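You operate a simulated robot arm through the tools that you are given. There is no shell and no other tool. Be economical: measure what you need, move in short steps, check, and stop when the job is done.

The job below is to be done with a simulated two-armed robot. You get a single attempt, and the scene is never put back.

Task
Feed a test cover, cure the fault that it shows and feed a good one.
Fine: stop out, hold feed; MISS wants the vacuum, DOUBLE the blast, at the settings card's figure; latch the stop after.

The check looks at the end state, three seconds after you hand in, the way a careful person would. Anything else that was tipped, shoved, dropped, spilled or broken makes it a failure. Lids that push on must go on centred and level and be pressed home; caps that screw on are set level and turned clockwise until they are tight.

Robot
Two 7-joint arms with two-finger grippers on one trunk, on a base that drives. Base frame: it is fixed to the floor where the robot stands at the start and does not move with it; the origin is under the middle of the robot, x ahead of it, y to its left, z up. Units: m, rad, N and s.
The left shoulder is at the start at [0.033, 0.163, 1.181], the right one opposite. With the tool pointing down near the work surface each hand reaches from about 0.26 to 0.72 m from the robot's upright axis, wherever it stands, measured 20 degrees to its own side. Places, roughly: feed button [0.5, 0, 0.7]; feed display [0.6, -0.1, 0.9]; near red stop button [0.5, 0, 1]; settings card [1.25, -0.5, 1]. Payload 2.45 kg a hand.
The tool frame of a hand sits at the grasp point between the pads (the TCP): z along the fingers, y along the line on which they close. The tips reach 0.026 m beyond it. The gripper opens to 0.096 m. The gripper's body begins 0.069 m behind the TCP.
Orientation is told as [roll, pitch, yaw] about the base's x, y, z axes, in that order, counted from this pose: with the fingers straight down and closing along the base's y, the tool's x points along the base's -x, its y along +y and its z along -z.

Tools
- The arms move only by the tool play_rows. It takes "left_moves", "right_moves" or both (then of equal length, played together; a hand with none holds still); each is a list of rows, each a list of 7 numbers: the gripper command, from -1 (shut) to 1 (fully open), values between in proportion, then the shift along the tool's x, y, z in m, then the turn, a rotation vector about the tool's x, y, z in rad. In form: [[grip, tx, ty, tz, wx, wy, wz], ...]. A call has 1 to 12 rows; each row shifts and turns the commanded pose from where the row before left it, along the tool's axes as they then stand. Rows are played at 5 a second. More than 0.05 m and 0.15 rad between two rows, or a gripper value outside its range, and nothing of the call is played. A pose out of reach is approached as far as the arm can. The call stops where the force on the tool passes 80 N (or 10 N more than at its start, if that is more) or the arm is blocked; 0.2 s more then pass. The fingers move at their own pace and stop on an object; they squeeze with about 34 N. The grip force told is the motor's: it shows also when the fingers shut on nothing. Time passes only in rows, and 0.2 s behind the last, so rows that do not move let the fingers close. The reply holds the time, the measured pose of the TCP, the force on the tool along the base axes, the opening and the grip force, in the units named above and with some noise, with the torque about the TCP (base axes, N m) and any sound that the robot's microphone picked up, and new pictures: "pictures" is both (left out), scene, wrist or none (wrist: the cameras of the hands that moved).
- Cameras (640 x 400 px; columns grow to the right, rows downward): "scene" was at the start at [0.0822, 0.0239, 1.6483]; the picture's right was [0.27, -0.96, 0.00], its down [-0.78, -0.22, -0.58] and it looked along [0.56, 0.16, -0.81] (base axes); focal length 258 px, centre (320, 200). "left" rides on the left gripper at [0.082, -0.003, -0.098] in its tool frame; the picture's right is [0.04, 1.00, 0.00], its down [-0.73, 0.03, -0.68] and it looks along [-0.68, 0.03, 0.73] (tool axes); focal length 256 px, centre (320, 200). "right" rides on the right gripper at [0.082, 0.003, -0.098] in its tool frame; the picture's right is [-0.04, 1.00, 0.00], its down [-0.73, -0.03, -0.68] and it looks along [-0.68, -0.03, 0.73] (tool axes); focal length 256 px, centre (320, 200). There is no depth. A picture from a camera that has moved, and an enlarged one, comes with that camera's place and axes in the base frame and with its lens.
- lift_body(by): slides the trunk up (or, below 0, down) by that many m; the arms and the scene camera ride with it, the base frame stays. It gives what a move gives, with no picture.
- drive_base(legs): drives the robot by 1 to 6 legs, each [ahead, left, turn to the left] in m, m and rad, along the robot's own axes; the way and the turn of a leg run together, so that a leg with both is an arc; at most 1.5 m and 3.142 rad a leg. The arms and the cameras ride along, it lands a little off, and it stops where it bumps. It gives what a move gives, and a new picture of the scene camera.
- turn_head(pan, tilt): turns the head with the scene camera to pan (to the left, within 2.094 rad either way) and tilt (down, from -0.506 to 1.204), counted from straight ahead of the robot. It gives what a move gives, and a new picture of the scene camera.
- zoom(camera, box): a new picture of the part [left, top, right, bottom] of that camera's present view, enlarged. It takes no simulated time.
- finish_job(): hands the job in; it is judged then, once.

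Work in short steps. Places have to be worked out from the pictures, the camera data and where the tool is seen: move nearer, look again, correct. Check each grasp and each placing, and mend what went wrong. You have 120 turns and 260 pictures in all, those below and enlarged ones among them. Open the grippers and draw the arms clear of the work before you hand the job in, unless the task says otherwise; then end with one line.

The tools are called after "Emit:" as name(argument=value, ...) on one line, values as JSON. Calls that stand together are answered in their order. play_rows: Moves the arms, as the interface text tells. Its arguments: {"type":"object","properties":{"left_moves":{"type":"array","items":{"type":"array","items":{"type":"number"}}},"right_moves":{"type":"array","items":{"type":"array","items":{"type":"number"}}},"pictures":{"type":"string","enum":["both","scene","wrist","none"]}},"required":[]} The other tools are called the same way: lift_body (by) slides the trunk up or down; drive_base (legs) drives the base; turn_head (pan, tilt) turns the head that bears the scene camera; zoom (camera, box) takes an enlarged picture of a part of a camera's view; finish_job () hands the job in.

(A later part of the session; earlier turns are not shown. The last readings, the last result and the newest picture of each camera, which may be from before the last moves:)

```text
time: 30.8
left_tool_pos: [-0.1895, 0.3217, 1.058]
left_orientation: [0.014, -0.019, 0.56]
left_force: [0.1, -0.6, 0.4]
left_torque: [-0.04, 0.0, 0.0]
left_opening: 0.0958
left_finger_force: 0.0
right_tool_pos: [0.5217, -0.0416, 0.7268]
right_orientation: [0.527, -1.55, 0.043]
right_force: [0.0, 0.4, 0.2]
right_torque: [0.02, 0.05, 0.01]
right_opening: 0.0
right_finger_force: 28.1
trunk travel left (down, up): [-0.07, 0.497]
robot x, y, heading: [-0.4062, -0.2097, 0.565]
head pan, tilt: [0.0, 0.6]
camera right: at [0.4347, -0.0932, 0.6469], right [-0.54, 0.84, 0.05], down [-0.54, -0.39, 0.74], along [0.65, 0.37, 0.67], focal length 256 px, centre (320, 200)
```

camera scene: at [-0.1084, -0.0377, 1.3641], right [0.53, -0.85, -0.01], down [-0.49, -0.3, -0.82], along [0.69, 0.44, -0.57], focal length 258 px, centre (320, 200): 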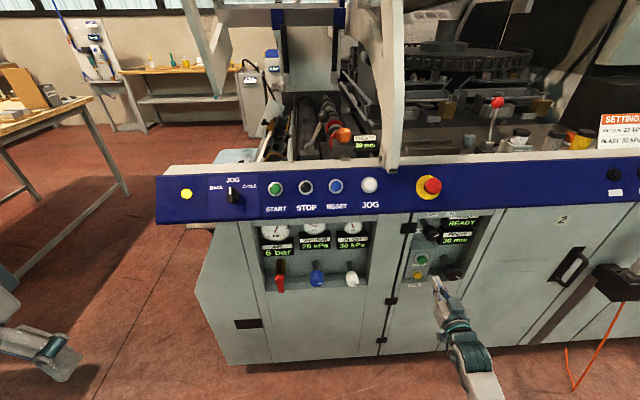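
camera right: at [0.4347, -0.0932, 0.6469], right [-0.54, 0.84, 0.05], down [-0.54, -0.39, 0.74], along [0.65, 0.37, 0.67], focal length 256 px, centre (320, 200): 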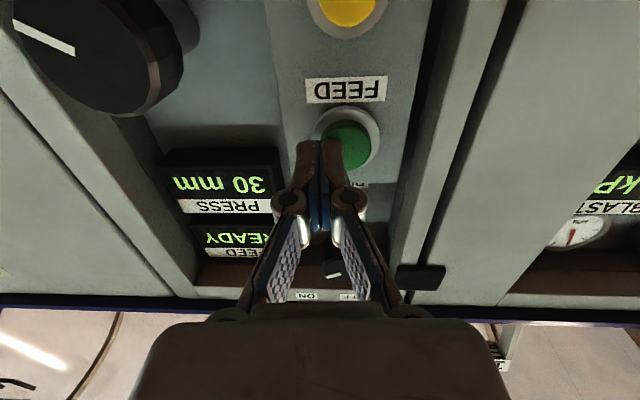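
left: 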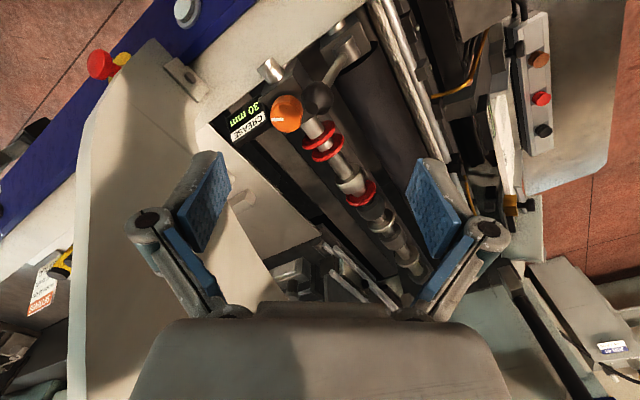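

It has settled, with the button now about 1.6 cm left of the tips and 2.4 cm ahead. I'll shift left and check.

Emit:
play_rows(right_moves=[[-1, 0, 0.008, 0.0, 0, 0, 0], [-1, 0, 0.008, 0.008, 0, 0, 0]], pictures="both")

Emit:
zoom(camera="scene", box=[380, 200, 500, 290])

```text
time: 31.4
left_tool_pos: [-0.1896, 0.3218, 1.0598]
left_orientation: [0.012, -0.019, 0.56]
left_force: [-0.2, -0.1, 0.1]
left_torque: [-0.01, 0.0, -0.02]
left_opening: 0.0959
left_finger_force: 0.0
right_tool_pos: [0.5185, -0.0232, 0.7259]
right_orientation: [0.48, -1.551, 0.092]
right_force: [-0.1, 1.2, 0.9]
right_torque: [-0.02, 0.0, -0.04]
right_opening: 0.0001
right_finger_force: 28.4
trunk travel left (down, up): [-0.07, 0.497]
robot x, y, heading: [-0.4044, -0.2071, 0.564]
head pan, tilt: [0.0, 0.6]
camera scene: at [-0.1171, -0.0226, 1.3639], right [0.53, -0.85, 0.0], down [-0.48, -0.3, -0.82], along [0.7, 0.44, -0.57], focal length 258 px, centre (320, 200)
camera right: at [0.4321, -0.0744, 0.647], right [-0.54, 0.84, 0.05], down [-0.54, -0.39, 0.74], along [0.65, 0.38, 0.67], focal length 256 px, centre (320, 200)
```

scene: 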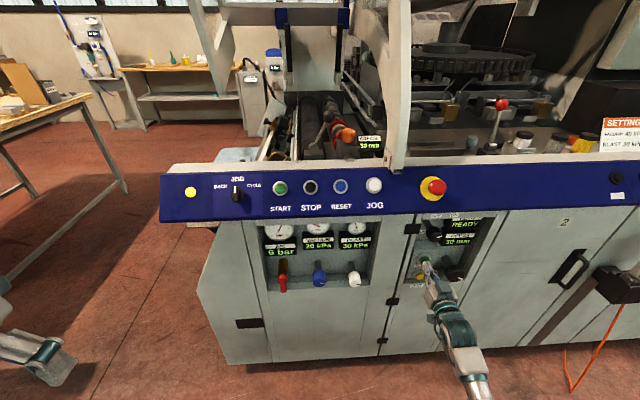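
right: 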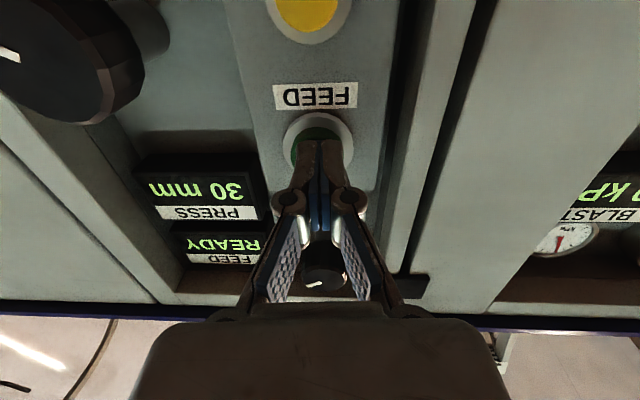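

```text
4.44 times, centred on (440, 245) of scene
camera zoom: at [-0.1171, -0.0226, 1.3639], right [0.53, -0.85, 0.0], down [-0.48, -0.3, -0.82], along [0.7, 0.44, -0.57], focal length 1147 px, centre (-213, 0)
```

zoom: 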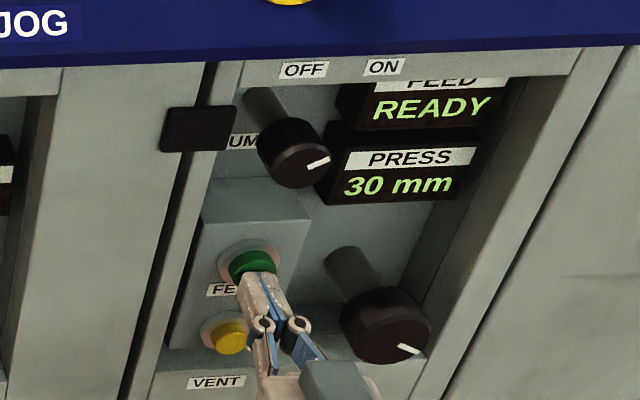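

The tips are on the feed button. I'll push in small steps and watch the force and the display.

Emit:
play_rows(right_moves=[[-1, 0, 0, 0.006, 0, 0, 0], [-1, 0, 0, 0.006, 0, 0, 0], [-1, 0, 0, 0.006, 0, 0, 0], [-1, 0, 0, 0, 0, 0, 0]], pictures="wrist")

Emit:
zoom(camera="scene", box=[380, 200, 500, 290])

```text
time: 32.4
left_tool_pos: [-0.1918, 0.321, 1.0597]
left_orientation: [0.012, -0.021, 0.56]
left_force: [-0.7, 0.1, -0.8]
left_torque: [0.02, -0.05, -0.02]
left_opening: 0.0962
left_finger_force: 0.0
right_tool_pos: [0.5296, -0.0162, 0.7263]
right_orientation: [0.467, -1.552, 0.104]
right_force: [-40.7, -19.5, -5.6]
right_torque: [0.05, -0.15, 0.23]
right_opening: 0.0061
right_finger_force: 28.0
trunk travel left (down, up): [-0.07, 0.497]
robot x, y, heading: [-0.4084, -0.2075, 0.562]
head pan, tilt: [0.0, 0.6]
heard: click
camera right: at [0.4442, -0.0661, 0.6471], right [-0.54, 0.84, 0.05], down [-0.54, -0.39, 0.74], along [0.65, 0.38, 0.67], focal length 256 px, centre (320, 200)
```

right: 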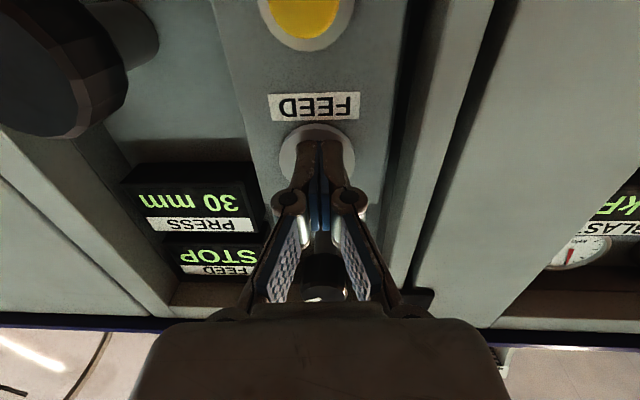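

```text
4.44 times, centred on (440, 245) of scene
camera zoom: at [-0.1224, -0.0249, 1.3651], right [0.53, -0.85, 0.0], down [-0.48, -0.3, -0.82], along [0.7, 0.44, -0.57], focal length 1147 px, centre (-213, 0)
```

zoom: 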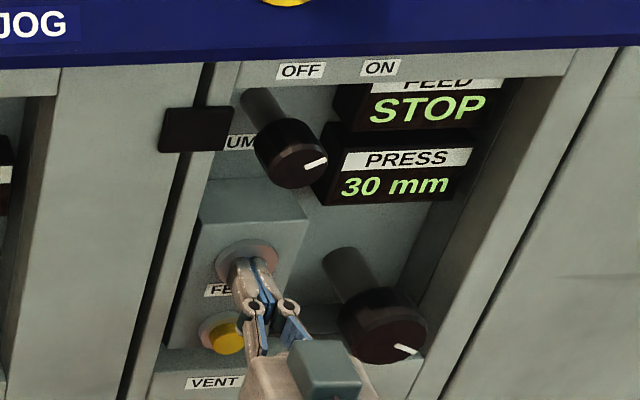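

On the press the display shows STOP, so a stop is latched even though it looks out. I'll back off and go up to the red mushroom button to release it.

Emit:
play_rows(right_moves=[[-1, 0, 0, -0.04, 0, 0, 0], [-1, 0, 0, -0.05, 0, 0, 0], [-1, 0, 0, -0.05, 0, 0, 0], [0.2, -0.04, 0.005, 0, 0, 0, 0], [0.2, -0.04, 0.005, 0, 0, 0, 0], [0.2, -0.04, 0.005, 0, 0, 0, 0], [0.2, -0.04, 0.005, 0, 0, 0, 0], [0.2, -0.04, 0.005, 0, 0, 0, 0], [0.2, -0.03, 0, 0, 0, 0, 0]], pictures="both")

Emit:
zoom(camera="scene", box=[380, 150, 500, 240])

```text
time: 34.4
left_tool_pos: [-0.188, 0.3207, 1.0588]
left_orientation: [0.015, -0.018, 0.56]
left_force: [1.1, 0.3, -0.4]
left_torque: [0.01, 0.0, 0.0]
left_opening: 0.0963
left_finger_force: 0.1
right_tool_pos: [0.4101, -0.076, 0.9508]
right_orientation: [0.569, -1.549, 0.001]
right_force: [0.4, -0.9, 0.1]
right_torque: [0.0, -0.03, 0.03]
right_opening: 0.0575
right_finger_force: 0.1
right hand out of reach, approached as far as the arm can: row 2, 4, 7
trunk travel left (down, up): [-0.07, 0.497]
robot x, y, heading: [-0.4081, -0.2039, 0.56]
head pan, tilt: [0.0, 0.6]
camera scene: at [-0.1176, -0.0242, 1.3643], right [0.53, -0.85, 0.0], down [-0.48, -0.3, -0.82], along [0.7, 0.44, -0.57], focal length 258 px, centre (320, 200)
camera right: at [0.3239, -0.1278, 0.8723], right [-0.54, 0.84, 0.05], down [-0.54, -0.39, 0.75], along [0.65, 0.37, 0.67], focal length 256 px, centre (320, 200)
```

scene: 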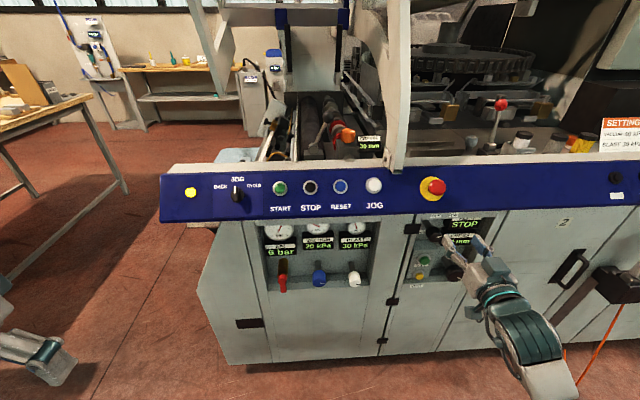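
right: 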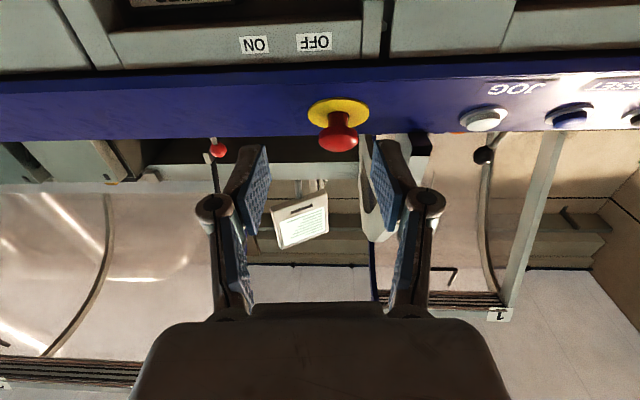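

```text
4.44 times, centred on (440, 195) of scene
camera zoom: at [-0.1176, -0.0242, 1.3643], right [0.53, -0.85, 0.0], down [-0.48, -0.3, -0.82], along [0.7, 0.44, -0.57], focal length 1147 px, centre (-213, 222)
```

zoom: 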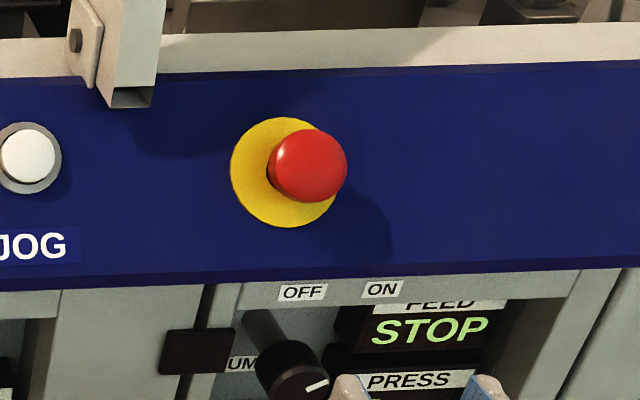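

I work out the mushroom cap's front at forward 0.92, left −0.31, z 1.008, with a diameter of about 4.6 cm. I'll bring the open hand in front of it.

Emit:
play_rows(right_moves=[[0.6, -0.029, 0.009, 0, 0, 0, 0], [0.6, -0.028, 0.008, 0, 0, 0, 0], [0.6, 0, 0, 0.04, 0, 0, 0], [0.6, 0, 0, 0.04, 0, 0, 0], [0.6, 0, 0, 0, 0, 0, 0]], pictures="both")

Emit:
zoom(camera="scene", box=[380, 150, 500, 240])

```text
time: 35.6
left_tool_pos: [-0.1892, 0.3212, 1.0593]
left_orientation: [0.014, -0.018, 0.561]
left_force: [0.1, 0.9, 0.1]
left_torque: [0.01, 0.01, 0.0]
left_opening: 0.0959
left_finger_force: 0.0
right_tool_pos: [0.4697, -0.015, 1.0084]
right_orientation: [0.535, -1.551, 0.034]
right_force: [-0.4, 0.2, -0.5]
right_torque: [0.0, -0.03, -0.01]
right_opening: 0.0768
right_finger_force: 0.0
trunk travel left (down, up): [-0.07, 0.497]
robot x, y, heading: [-0.4053, -0.2074, 0.56]
head pan, tilt: [0.0, 0.6]
camera scene: at [-0.1171, -0.0233, 1.3641], right [0.53, -0.85, 0.0], down [-0.48, -0.3, -0.82], along [0.7, 0.44, -0.57], focal length 258 px, centre (320, 200)
camera right: at [0.3832, -0.0672, 0.9292], right [-0.54, 0.84, 0.05], down [-0.54, -0.39, 0.74], along [0.65, 0.37, 0.67], focal length 256 px, centre (320, 200)
```

scene: 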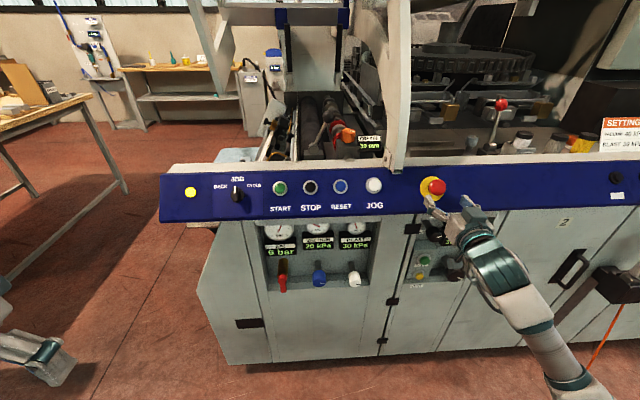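
right: 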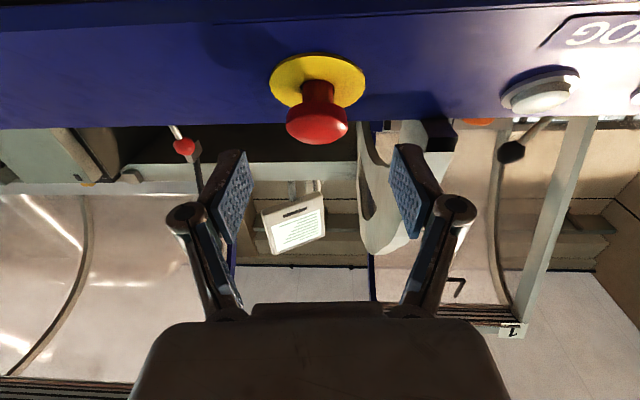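

```text
4.44 times, centred on (440, 195) of scene
camera zoom: at [-0.1171, -0.0233, 1.3641], right [0.53, -0.85, 0.0], down [-0.48, -0.3, -0.82], along [0.7, 0.44, -0.57], focal length 1147 px, centre (-213, 222)
```

zoom: 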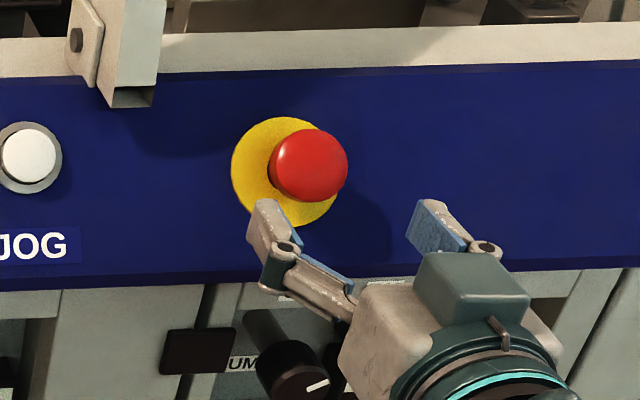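

The cap and its neck show clearly between the fingers. I'll go forward 7 cm and close on the cap.

Emit:
play_rows(right_moves=[[0.6, 0, 0, 0.035, 0, 0, 0], [0.6, 0, 0, 0.035, 0, 0, 0], [-1, 0, 0, 0, 0, 0, 0], [-1, 0, 0, 0, 0, 0, 0], [-1, 0, 0, 0, 0, 0, 0]], pictures="both")

Emit:
zoom(camera="scene", box=[380, 150, 500, 240])

```text
time: 36.8
left_tool_pos: [-0.1901, 0.3226, 1.059]
left_orientation: [0.013, -0.023, 0.561]
left_force: [-0.3, 0.5, 0.6]
left_torque: [-0.01, -0.03, -0.02]
left_opening: 0.0961
left_finger_force: 0.0
right_tool_pos: [0.5296, 0.0206, 1.0065]
right_orientation: [0.588, -1.556, -0.015]
right_force: [-1.1, -0.1, 5.2]
right_torque: [-0.03, 0.0, 0.61]
right_opening: 0.0415
right_finger_force: 44.8
trunk travel left (down, up): [-0.07, 0.497]
robot x, y, heading: [-0.4045, -0.2078, 0.562]
head pan, tilt: [0.0, 0.6]
camera scene: at [-0.1189, -0.023, 1.3646], right [0.53, -0.85, 0.0], down [-0.48, -0.3, -0.82], along [0.7, 0.44, -0.57], focal length 258 px, centre (320, 200)
camera right: at [0.4433, -0.0312, 0.9271], right [-0.54, 0.84, 0.05], down [-0.54, -0.39, 0.74], along [0.64, 0.37, 0.67], focal length 256 px, centre (320, 200)
```

scene: 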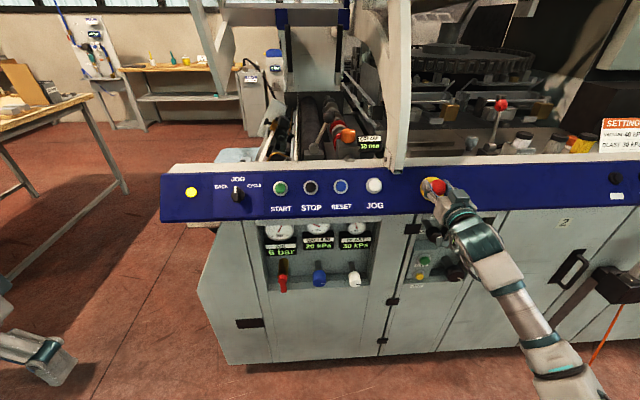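
right: 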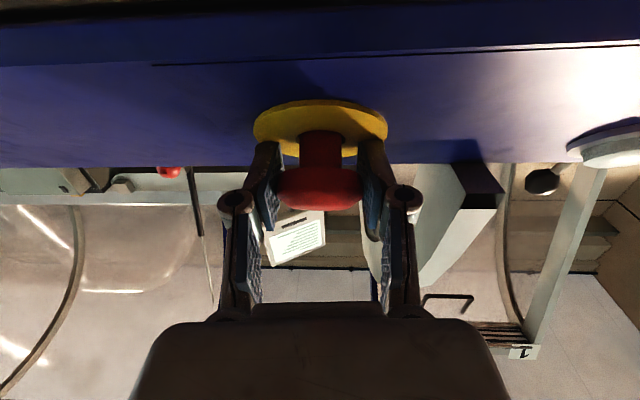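

```text
4.44 times, centred on (440, 195) of scene
camera zoom: at [-0.1189, -0.023, 1.3646], right [0.53, -0.85, 0.0], down [-0.48, -0.3, -0.82], along [0.7, 0.44, -0.57], focal length 1147 px, centre (-213, 222)
```

zoom: 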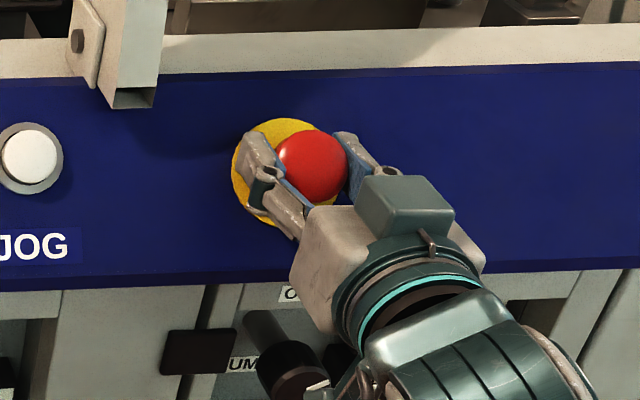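

I have the cap, 41.5 mm wide. I'll try a gentle pull.

Emit:
play_rows(right_moves=[[-1, 0, 0, -0.004, 0, 0, 0], [-1, 0, 0, -0.004, 0, 0, 0], [-1, 0, 0, 0, 0, 0, 0]], pictures="wrist")

```text
time: 37.6
left_tool_pos: [-0.1893, 0.3229, 1.0599]
left_orientation: [0.014, -0.021, 0.559]
left_force: [-0.7, 0.4, 0.5]
left_torque: [-0.01, 0.04, 0.05]
left_opening: 0.0959
left_finger_force: 0.1
right_tool_pos: [0.5218, 0.0155, 1.0099]
right_orientation: [0.766, -1.556, -0.194]
right_force: [29.0, 10.0, 31.1]
right_torque: [0.07, -0.02, 0.65]
right_opening: 0.042
right_finger_force: 45.3
trunk travel left (down, up): [-0.07, 0.497]
robot x, y, heading: [-0.4062, -0.2065, 0.557]
head pan, tilt: [0.0, 0.6]
camera right: at [0.4362, -0.0359, 0.9298], right [-0.54, 0.84, 0.05], down [-0.55, -0.39, 0.74], along [0.64, 0.37, 0.67], focal length 256 px, centre (320, 200)
```

right: 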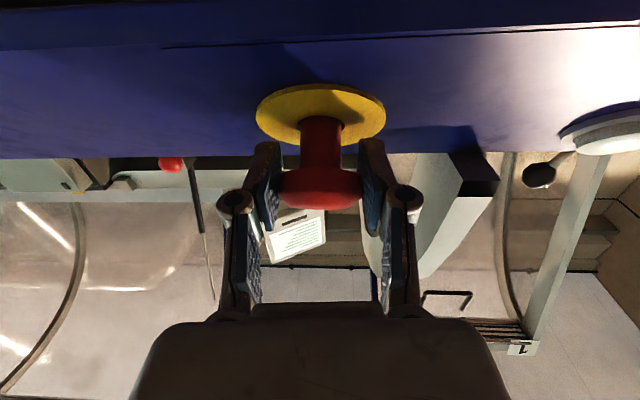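

The neck is longer, so the cap has come out about 9 mm, and its axis tilts slightly upward. I'll pull a little more along that axis.

Emit:
play_rows(right_moves=[[-1, -0.004, 0, -0.003, 0, 0, 0], [-1, -0.002, 0, -0.003, 0, 0, 0], [-1, 0, 0, 0, 0, 0, 0]], pictures="wrist")

Emit:
zoom(camera="scene", box=[380, 150, 500, 250])

```text
time: 38.4
left_tool_pos: [-0.1881, 0.3235, 1.0576]
left_orientation: [0.015, -0.016, 0.561]
left_force: [-0.1, -0.5, 0.7]
left_torque: [-0.02, 0.0, 0.0]
left_opening: 0.0959
left_finger_force: 0.1
right_tool_pos: [0.5187, 0.0128, 1.0084]
right_orientation: [0.418, -1.545, 0.15]
right_force: [33.3, 13.1, 17.1]
right_torque: [-0.02, 0.18, 0.66]
right_opening: 0.0421
right_finger_force: 44.7
trunk travel left (down, up): [-0.07, 0.497]
robot x, y, heading: [-0.4041, -0.2108, 0.56]
head pan, tilt: [0.0, 0.6]
camera right: at [0.4326, -0.0381, 0.9288], right [-0.54, 0.84, 0.05], down [-0.54, -0.39, 0.75], along [0.65, 0.38, 0.66], focal length 256 px, centre (320, 200)
```

right: 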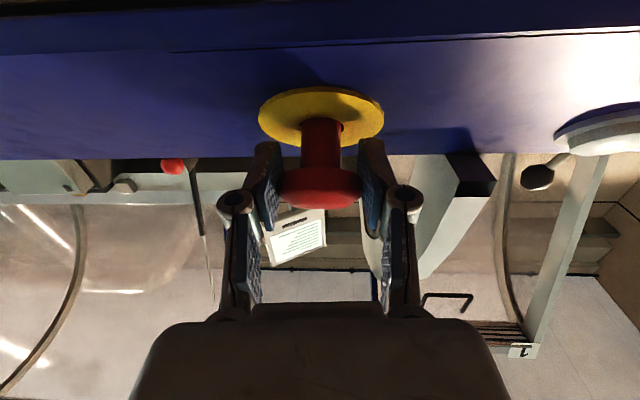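

```text
4.00 times, centred on (440, 200) of scene
camera zoom: at [-0.1132, -0.0213, 1.3629], right [0.53, -0.85, 0.0], down [-0.48, -0.31, -0.82], along [0.69, 0.44, -0.57], focal length 1032 px, centre (-160, 200)
```

zoom: 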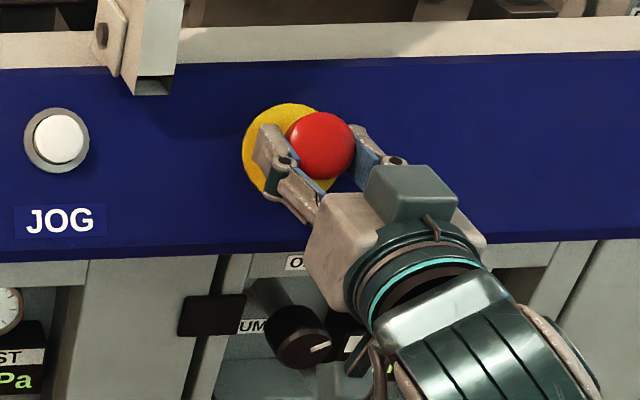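

There's no more travel. I'll open, back off and see whether it stays out.

Emit:
play_rows(right_moves=[[0.6, 0, 0, 0, 0, 0, 0], [0.6, 0, 0, 0, 0, 0, 0], [0.6, 0, 0, -0.04, 0, 0, 0], [0.6, 0, 0, -0.04, 0, 0, 0], [0.6, 0, 0, -0.02, 0, 0, 0]], pictures="both")

Emit:
zoom(camera="scene", box=[380, 150, 500, 250])

```text
time: 39.6
left_tool_pos: [-0.1881, 0.3208, 1.0587]
left_orientation: [0.015, -0.019, 0.561]
left_force: [-0.4, 0.5, -0.1]
left_torque: [-0.01, 0.01, -0.05]
left_opening: 0.0959
left_finger_force: 0.2
right_tool_pos: [0.432, -0.041, 1.0143]
right_orientation: [0.564, -1.549, 0.007]
right_force: [0.0, 0.1, -0.2]
right_torque: [-0.03, -0.01, -0.05]
right_opening: 0.0768
right_finger_force: 0.1
trunk travel left (down, up): [-0.07, 0.497]
robot x, y, heading: [-0.4, -0.2086, 0.558]
head pan, tilt: [0.0, 0.6]
camera scene: at [-0.117, -0.024, 1.3642], right [0.53, -0.85, 0.0], down [-0.48, -0.3, -0.82], along [0.7, 0.44, -0.57], focal length 258 px, centre (320, 200)
camera right: at [0.3452, -0.0925, 0.9346], right [-0.54, 0.84, 0.05], down [-0.54, -0.39, 0.74], along [0.65, 0.37, 0.67], focal length 256 px, centre (320, 200)
```

scene: 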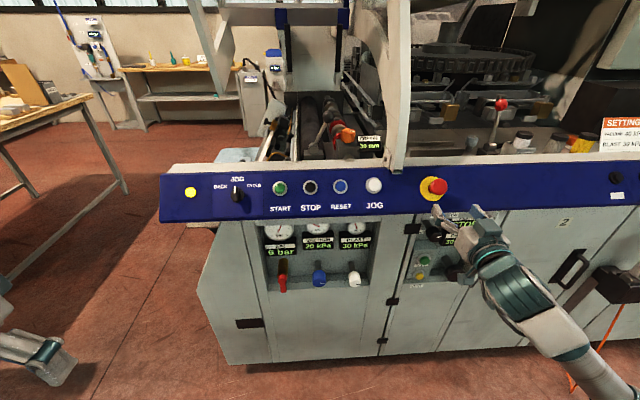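
right: 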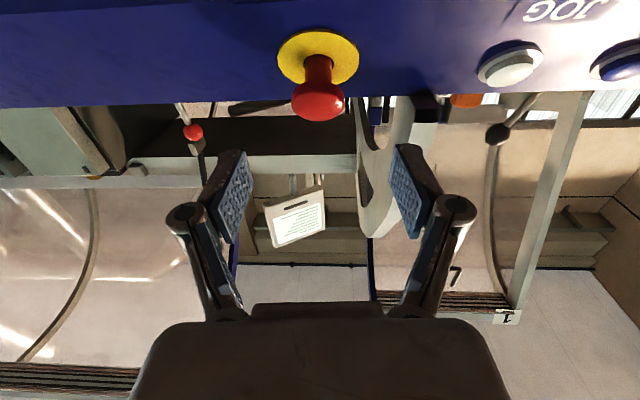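

```text
4.00 times, centred on (440, 200) of scene
camera zoom: at [-0.117, -0.024, 1.3642], right [0.53, -0.85, 0.0], down [-0.48, -0.3, -0.82], along [0.7, 0.44, -0.57], focal length 1032 px, centre (-160, 200)
```

zoom: 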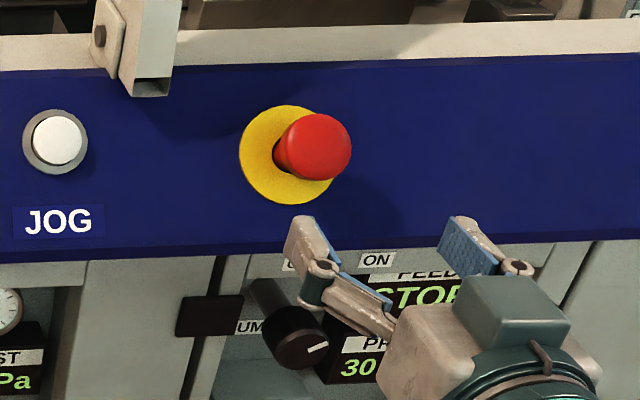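

The cap stayed out. The display may only be showing the last press, so I'll shut the fingers, go back down to the feed button at TCP (0.53, −0.016, 0.726) and try again.

Emit:
play_rows(right_moves=[[-1, 0.036, -0.004, 0, 0, 0, 0], [-1, 0.036, -0.004, 0, 0, 0, 0], [-1, 0.036, -0.004, 0, 0, 0, 0], [-1, 0.036, -0.004, 0, 0, 0, 0], [-1, 0.036, -0.004, 0, 0, 0, 0], [-1, 0.036, -0.004, 0, 0, 0, 0], [-1, 0.036, -0.004, 0, 0, 0, 0], [-1, 0.036, -0.003, 0, 0, 0, 0], [-1, 0, 0, 0.03, 0, 0, 0], [-1, 0, 0, 0.03, 0, 0, 0]], pictures="wrist")

```text
time: 41.8
left_tool_pos: [-0.188, 0.3212, 1.0586]
left_orientation: [0.014, -0.02, 0.561]
left_force: [0.5, 0.7, -0.8]
left_torque: [-0.02, 0.04, 0.01]
left_opening: 0.0962
left_finger_force: 0.0
right_tool_pos: [0.4992, -0.0503, 0.711]
right_orientation: [0.48, -1.55, 0.092]
right_force: [-0.3, 0.3, -0.8]
right_torque: [0.01, 0.0, 0.02]
right_opening: 0.0001
right_finger_force: 28.6
right hand out of reach, approached as far as the arm can: row 3
trunk travel left (down, up): [-0.07, 0.497]
robot x, y, heading: [-0.4027, -0.2066, 0.557]
head pan, tilt: [0.0, 0.6]
camera right: at [0.4129, -0.1015, 0.6304], right [-0.54, 0.84, 0.05], down [-0.54, -0.39, 0.75], along [0.65, 0.38, 0.66], focal length 256 px, centre (320, 200)
```

right: 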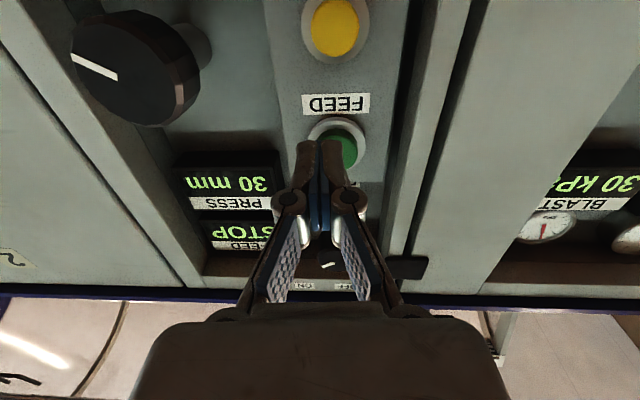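

I need 1.5 cm up, 1.2 cm left and about 4.7 cm forward, then I'll hold the press.

Emit:
play_rows(right_moves=[[-1, -0.015, 0.0125, 0.005, 0, 0, 0], [-1, 0, 0, 0.015, 0, 0, 0], [-1, 0, 0, 0.015, 0, 0, 0], [-1, 0, 0, 0.007, 0, 0, 0], [-1, 0, 0, 0.005, 0, 0, 0], [-1, 0, 0, 0, 0, 0, 0], [-1, 0, 0, 0, 0, 0, 0]], pictures="both")

Emit:
zoom(camera="scene", box=[380, 200, 500, 290])

```text
time: 43.4
left_tool_pos: [-0.1906, 0.3202, 1.0594]
left_orientation: [0.013, -0.02, 0.561]
left_force: [-0.3, -0.3, 0.1]
left_torque: [0.0, 0.01, -0.01]
left_opening: 0.0961
left_finger_force: 0.0
right_tool_pos: [0.5294, -0.0154, 0.7252]
right_orientation: [0.51, -1.552, 0.062]
right_force: [-33.7, -20.6, -4.9]
right_torque: [-0.04, -0.22, 0.1]
right_opening: 0.0061
right_finger_force: 28.0
trunk travel left (down, up): [-0.07, 0.497]
robot x, y, heading: [-0.4064, -0.206, 0.564]
head pan, tilt: [0.0, 0.6]
heard: click
camera scene: at [-0.1208, -0.0259, 1.365], right [0.53, -0.85, 0.0], down [-0.48, -0.3, -0.82], along [0.7, 0.44, -0.57], focal length 258 px, centre (320, 200)
camera right: at [0.4435, -0.0663, 0.6459], right [-0.54, 0.84, 0.05], down [-0.54, -0.39, 0.74], along [0.65, 0.37, 0.67], focal length 256 px, centre (320, 200)
```

scene: 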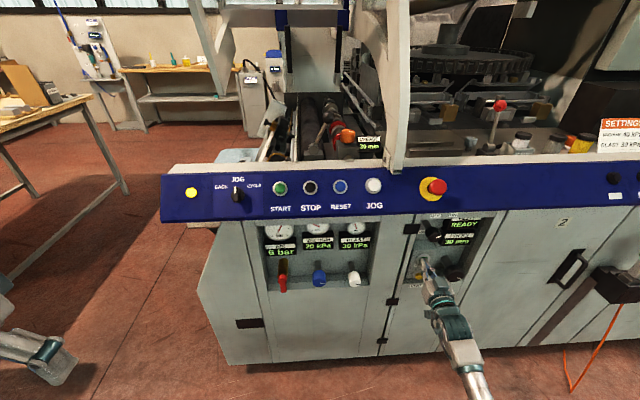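
right: 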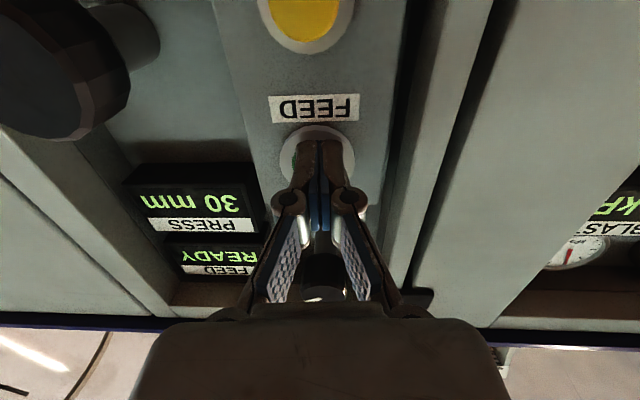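

```text
4.44 times, centred on (440, 245) of scene
camera zoom: at [-0.1208, -0.0259, 1.365], right [0.53, -0.85, 0.0], down [-0.48, -0.3, -0.82], along [0.7, 0.44, -0.57], focal length 1147 px, centre (-213, 0)
```

zoom: 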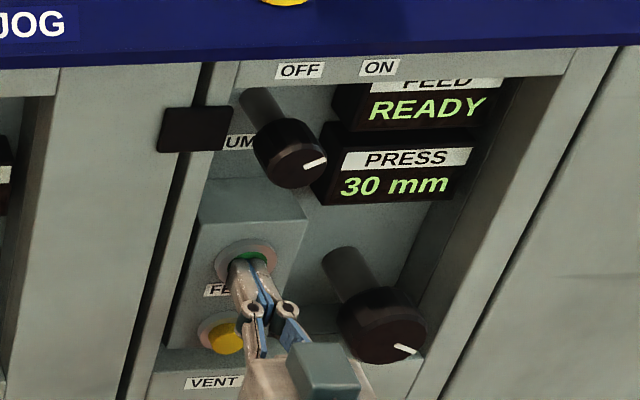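

Pressing now gives READY, so the stop is released. I'll keep holding.

Emit:
play_rows(right_moves=[[-1, 0, 0, 0, 0, 0, 0], [-1, 0, 0, 0, 0, 0, 0], [-1, 0, 0, 0, 0, 0, 0], [-1, 0, 0, 0, 0, 0, 0], [-1, 0, 0, 0, 0, 0, 0], [-1, 0, 0, 0, 0, 0, 0], [-1, 0, 0, 0, 0, 0, 0], [-1, 0, 0, 0, 0, 0, 0]], pictures="none")

Emit:
zoom(camera="scene", box=[380, 200, 500, 290])

```text
time: 45.2
left_tool_pos: [-0.1905, 0.3204, 1.0602]
left_orientation: [0.014, -0.022, 0.559]
left_force: [0.7, 0.1, 0.3]
left_torque: [-0.01, 0.01, 0.01]
left_opening: 0.0962
left_finger_force: 0.0
right_tool_pos: [0.5306, -0.0142, 0.725]
right_orientation: [0.581, -1.552, -0.013]
right_force: [-37.7, -23.2, -9.2]
right_torque: [0.07, -0.04, 0.11]
right_opening: 0.0059
right_finger_force: 28.3
trunk travel left (down, up): [-0.07, 0.497]
robot x, y, heading: [-0.4078, -0.2071, 0.56]
head pan, tilt: [0.0, 0.6]
```

```text
4.44 times, centred on (440, 245) of scene
camera zoom: at [-0.1195, -0.0259, 1.3648], right [0.53, -0.85, 0.0], down [-0.48, -0.3, -0.82], along [0.7, 0.44, -0.57], focal length 1147 px, centre (-213, 0)
```

zoom: 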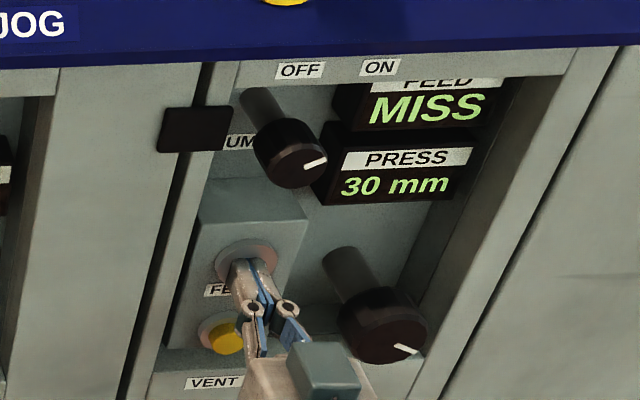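

It shows MISS, so the vacuum has to go to the card's 40 kPa. I'll release the button, back off, and shift the base left so the right hand can reach the blue knob.

Emit:
play_rows(right_moves=[[-1, 0, 0, -0.04, 0, 0, 0], [-1, 0, 0, -0.04, 0, 0, 0], [-1, 0, 0, -0.04, 0, 0, 0], [0.2, 0, 0, -0.02, 0, 0, 0]], pictures="none")

Emit:
drive_base(legs=[[0, 0.33, 0]])

Emit:
play_rows(right_moves=[[0.2, 0, 0, 0, 0, 0, 0], [0.2, 0, 0, 0, 0, 0, 0], [0.2, 0, 0, 0, 0, 0, 0], [0.2, 0, 0, 0, 0, 0, 0], [0.2, 0, 0, 0, 0, 0, 0], [0.2, 0, 0, 0, 0, 0, 0], [0.2, 0, 0, 0, 0, 0, 0], [0.2, 0, 0, 0, 0, 0, 0], [0.2, 0, 0, 0, 0, 0, 0], [0.2, 0, 0, 0, 0, 0, 0], [0.2, 0, 0, 0, 0, 0, 0], [0.2, 0, 0, 0, 0, 0, 0]], pictures="none")

Emit:
play_rows(right_moves=[[0.2, 0, 0, 0, 0, 0, 0], [0.2, 0, 0, 0, 0, 0, 0], [0.2, 0, 0, 0, 0, 0, 0], [0.2, 0, 0, 0, 0, 0, 0], [0.2, 0, 0, 0, 0, 0, 0], [0.2, 0, 0, 0, 0, 0, 0], [0.2, 0, 0, 0, 0, 0, 0], [0.2, 0, 0, 0, 0, 0, 0], [0.2, 0, 0, 0, 0, 0, 0], [0.2, 0, 0, 0, 0, 0, 0], [0.2, 0, 0, 0, 0, 0, 0], [0.2, 0, 0, 0, 0, 0, 0]], pictures="both")

Emit:
zoom(camera="scene", box=[320, 190, 480, 310])

```text
time: 46.2
left_tool_pos: [-0.188, 0.3216, 1.0588]
left_orientation: [0.013, -0.02, 0.561]
left_force: [1.0, -0.1, -0.1]
left_torque: [0.01, -0.02, 0.0]
left_opening: 0.0962
left_finger_force: 0.1
right_tool_pos: [0.4143, -0.0976, 0.7266]
right_orientation: [0.612, -1.55, -0.031]
right_force: [-0.6, -0.1, -0.4]
right_torque: [-0.01, 0.01, -0.02]
right_opening: 0.0581
right_finger_force: 0.1
right hand out of reach, approached as far as the arm can: row 2
trunk travel left (down, up): [-0.07, 0.497]
robot x, y, heading: [-0.4072, -0.206, 0.565]
head pan, tilt: [0.0, 0.6]
```

```text
time: 48.4
left_tool_pos: [-0.3652, 0.599, 1.0605]
left_orientation: [0.019, -0.02, 0.562]
left_force: [0.1, 1.4, 0.0]
left_torque: [0.0, -0.01, 0.01]
left_opening: 0.0963
left_finger_force: 0.0
right_tool_pos: [0.2393, 0.1821, 0.7267]
right_orientation: [0.71, -1.547, -0.13]
right_force: [-0.7, -0.3, -0.1]
right_torque: [0.0, 0.0, 0.03]
right_opening: 0.0578
right_finger_force: 0.1
trunk travel left (down, up): [-0.07, 0.497]
robot x, y, heading: [-0.5873, 0.0751, 0.567]
head pan, tilt: [0.0, 0.6]
camera scene: at [-0.2907, 0.2507, 1.3641], right [0.53, -0.84, -0.01], down [-0.48, -0.3, -0.82], along [0.69, 0.44, -0.57], focal length 258 px, centre (320, 200)
```

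scene: 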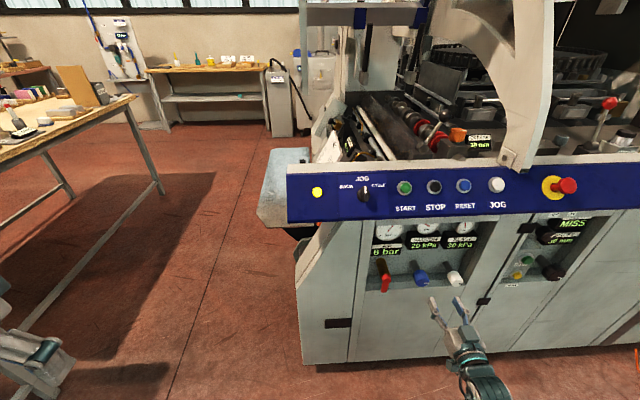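

```text
time: 51.0
left_tool_pos: [-0.3726, 0.6031, 1.06]
left_orientation: [0.01, -0.025, 0.56]
left_force: [-0.2, -0.3, 0.3]
left_torque: [-0.02, -0.02, -0.01]
left_opening: 0.0958
left_finger_force: 0.0
right_tool_pos: [0.233, 0.185, 0.732]
right_orientation: [0.573, -1.555, 0.011]
right_force: [0.7, 0.0, -0.1]
right_torque: [0.01, -0.01, -0.02]
right_opening: 0.0578
right_finger_force: 0.0
trunk travel left (down, up): [-0.07, 0.497]
robot x, y, heading: [-0.5807, 0.0704, 0.565]
head pan, tilt: [0.0, 0.6]
```

```text
time: 53.6
left_tool_pos: [-0.372, 0.6011, 1.0596]
left_orientation: [0.012, -0.024, 0.561]
left_force: [0.2, -0.2, 0.2]
left_torque: [0.0, -0.05, -0.02]
left_opening: 0.096
left_finger_force: 0.1
right_tool_pos: [0.2334, 0.1834, 0.7317]
right_orientation: [0.612, -1.553, -0.031]
right_force: [0.3, -0.4, 0.0]
right_torque: [0.0, 0.01, -0.04]
right_opening: 0.0575
right_finger_force: 0.0
trunk travel left (down, up): [-0.07, 0.497]
robot x, y, heading: [-0.5824, 0.0697, 0.563]
head pan, tilt: [0.0, 0.6]
camera scene: at [-0.2953, 0.2577, 1.3642], right [0.54, -0.84, 0.0], down [-0.48, -0.31, -0.82], along [0.69, 0.44, -0.57], focal length 258 px, centre (320, 200)
camera right: at [0.1484, 0.1321, 0.6518], right [-0.55, 0.83, 0.05], down [-0.54, -0.4, 0.74], along [0.64, 0.38, 0.67], focal length 256 px, centre (320, 200)
```

scene: 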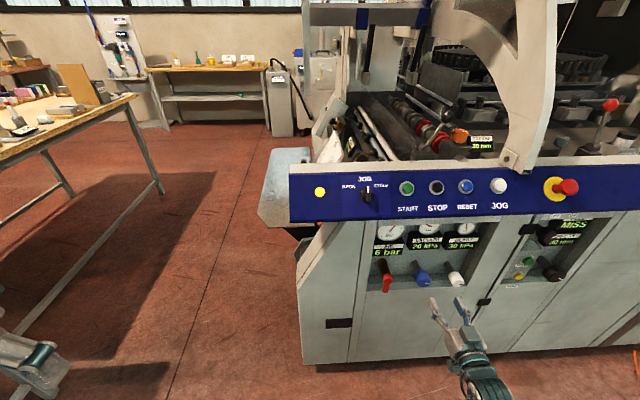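
right: 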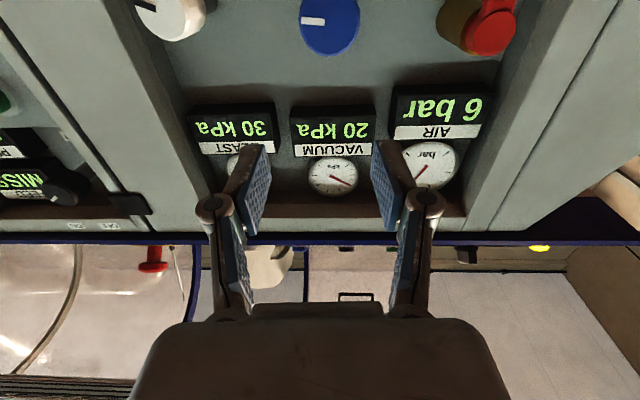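

```text
3.33 times, centred on (400, 250) of scene
camera zoom: at [-0.2953, 0.2577, 1.3642], right [0.54, -0.84, 0.0], down [-0.48, -0.31, -0.82], along [0.69, 0.44, -0.57], focal length 860 px, centre (53, 33)
```

zoom: 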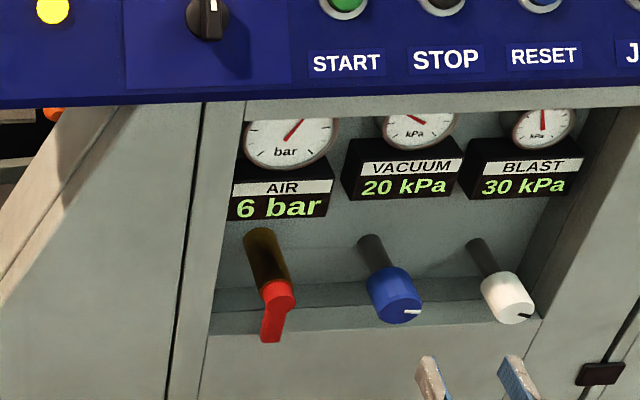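

The blue knob's face is at forward 0.870, left −0.328, z 0.681 (the rays agree within 2 mm), and it's about 4.4 cm wide. I'll move the open hand in front of it.

Emit:
play_rows(right_moves=[[0.5, 0.026, 0.006, 0, 0, 0, 0], [0.5, 0.025, 0.005, 0, 0, 0, 0], [0.5, 0, 0, 0.03, 0, 0, 0], [0.5, 0, 0, 0.03, 0, 0, 0], [0.5, 0, 0, 0, 0, 0, 0]], pictures="both")

Emit:
zoom(camera="scene", box=[340, 200, 500, 320])

```text
time: 54.8
left_tool_pos: [-0.3732, 0.6022, 1.0607]
left_orientation: [0.012, -0.022, 0.562]
left_force: [-0.2, -0.4, 0.1]
left_torque: [-0.02, 0.0, -0.02]
left_opening: 0.0962
left_finger_force: 0.0
right_tool_pos: [0.2849, 0.2165, 0.6797]
right_orientation: [0.651, -1.553, -0.064]
right_force: [-0.2, 0.7, 0.3]
right_torque: [0.0, -0.01, -0.03]
right_opening: 0.0723
right_finger_force: 0.0
right hand out of reach, approached as far as the arm can: row 1, 2
trunk travel left (down, up): [-0.07, 0.497]
robot x, y, heading: [-0.5849, 0.0732, 0.562]
head pan, tilt: [0.0, 0.6]
camera scene: at [-0.2951, 0.2578, 1.3642], right [0.54, -0.84, 0.0], down [-0.48, -0.31, -0.82], along [0.69, 0.44, -0.57], focal length 258 px, centre (320, 200)
camera right: at [0.199, 0.1641, 0.6005], right [-0.55, 0.83, 0.05], down [-0.54, -0.4, 0.74], along [0.64, 0.38, 0.67], focal length 256 px, centre (320, 200)
```

scene: 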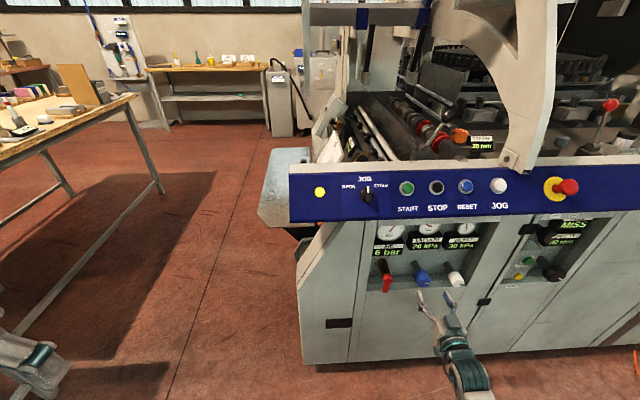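
right: 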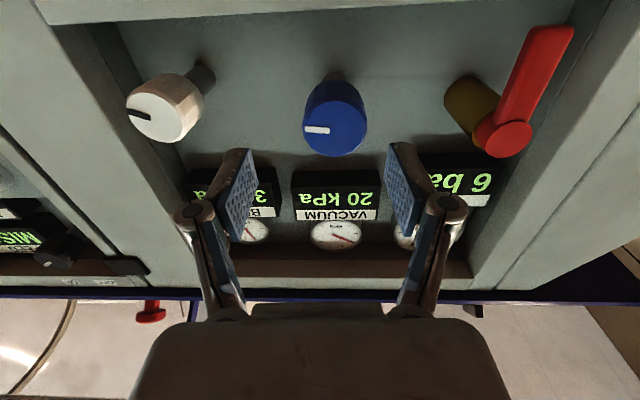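

```text
3.33 times, centred on (420, 260) of scene
camera zoom: at [-0.2951, 0.2578, 1.3642], right [0.54, -0.84, 0.0], down [-0.48, -0.31, -0.82], along [0.69, 0.44, -0.57], focal length 860 px, centre (-13, 0)
```

zoom: 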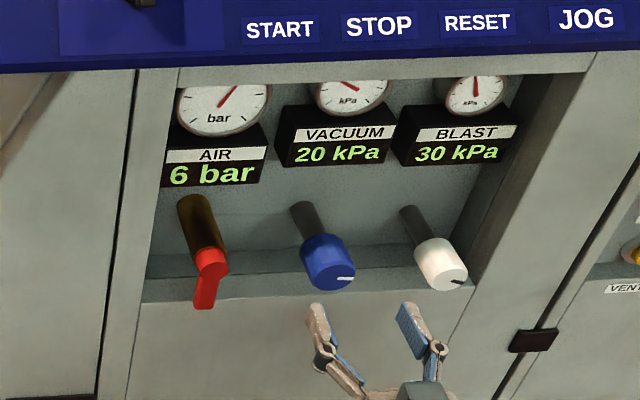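

The knob is slightly left of the hand's centreline. I'll shift 1 cm left, go forward 6 cm and grip.

Emit:
play_rows(right_moves=[[0.5, 0, 0.005, 0.02, 0, 0, 0], [0.5, 0, 0.005, 0.02, 0, 0, 0], [0.5, 0, 0, 0.02, 0, 0, 0], [0.5, 0, 0, 0, 0, 0, 0]], pictures="wrist")

Emit:
zoom(camera="scene", box=[340, 200, 500, 320])

```text
time: 55.8
left_tool_pos: [-0.3732, 0.602, 1.0612]
left_orientation: [0.012, -0.025, 0.561]
left_force: [0.0, -0.1, 0.2]
left_torque: [-0.01, -0.01, -0.01]
left_opening: 0.0958
left_finger_force: 0.1
right_tool_pos: [0.328, 0.2585, 0.6802]
right_orientation: [0.689, -1.552, -0.105]
right_force: [0.6, -0.5, -0.5]
right_torque: [0.0, -0.02, 0.01]
right_opening: 0.0721
right_finger_force: 0.1
trunk travel left (down, up): [-0.07, 0.497]
robot x, y, heading: [-0.5842, 0.0724, 0.562]
head pan, tilt: [0.0, 0.6]
camera right: at [0.2428, 0.2067, 0.6002], right [-0.55, 0.83, 0.05], down [-0.54, -0.4, 0.74], along [0.64, 0.38, 0.67], focal length 256 px, centre (320, 200)
```

right: 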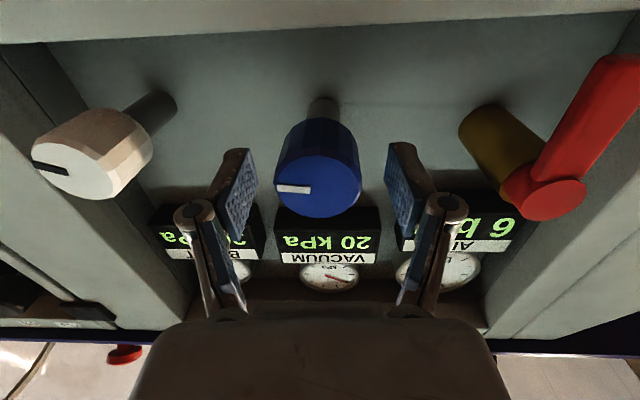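

```text
3.33 times, centred on (420, 260) of scene
camera zoom: at [-0.2948, 0.2582, 1.3641], right [0.54, -0.84, 0.0], down [-0.48, -0.31, -0.82], along [0.69, 0.44, -0.57], focal length 860 px, centre (-13, 0)
```

zoom: 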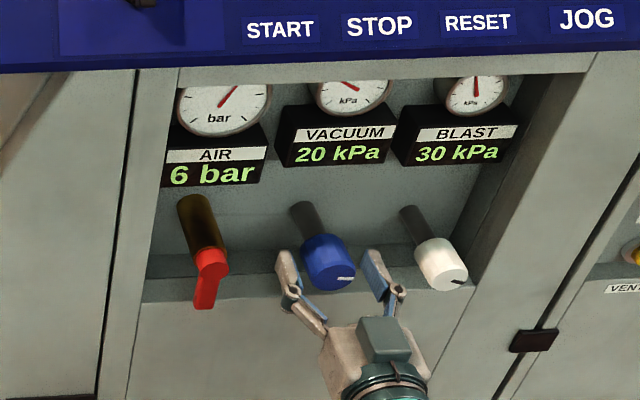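

The fingers straddle the knob. I'll go 1 cm further, close and check the grip.

Emit:
play_rows(right_moves=[[0.5, 0, 0, 0.01, 0, 0, 0], [-1, 0, 0, 0, 0, 0, 0], [-1, 0, 0, 0, 0, 0, 0], [-1, 0, 0, 0, 0, 0, 0]], pictures="wrist")

Emit:
zoom(camera="scene", box=[340, 200, 500, 320])

```text
time: 56.8
left_tool_pos: [-0.3728, 0.6011, 1.0612]
left_orientation: [0.013, -0.024, 0.562]
left_force: [0.0, 0.2, 0.4]
left_torque: [0.0, -0.01, -0.02]
left_opening: 0.0955
left_finger_force: 0.1
right_tool_pos: [0.3366, 0.2641, 0.6826]
right_orientation: [0.613, -1.553, -0.031]
right_force: [-2.7, -4.2, -0.8]
right_torque: [0.01, -0.1, 1.62]
right_opening: 0.0438
right_finger_force: 45.1
trunk travel left (down, up): [-0.07, 0.497]
robot x, y, heading: [-0.5831, 0.0733, 0.566]
head pan, tilt: [0.0, 0.6]
camera right: at [0.2511, 0.2119, 0.6015], right [-0.55, 0.83, 0.05], down [-0.54, -0.4, 0.74], along [0.64, 0.38, 0.67], focal length 256 px, centre (320, 200)
```

right: 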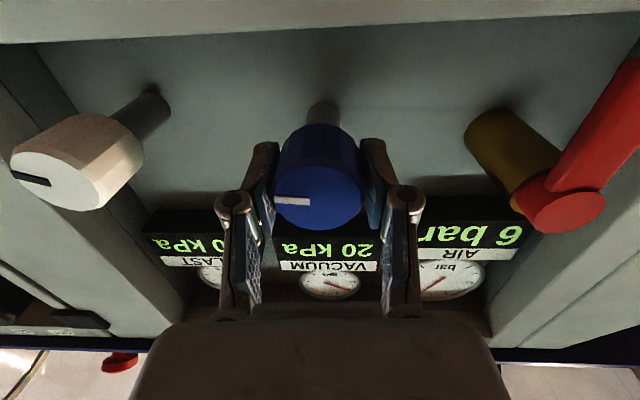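

```text
3.33 times, centred on (420, 260) of scene
camera zoom: at [-0.2946, 0.2575, 1.3641], right [0.54, -0.84, 0.0], down [-0.48, -0.3, -0.82], along [0.69, 0.44, -0.57], focal length 860 px, centre (-13, 0)
```

zoom: 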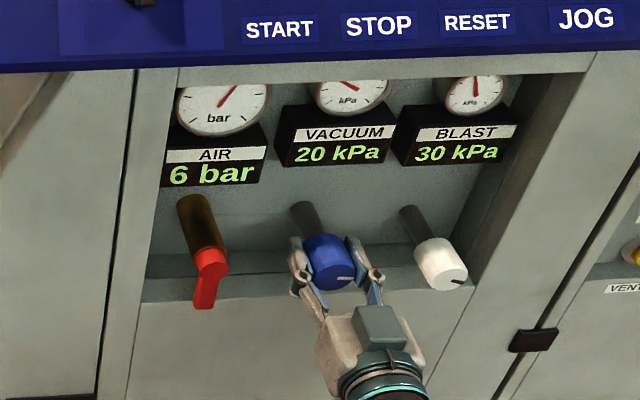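

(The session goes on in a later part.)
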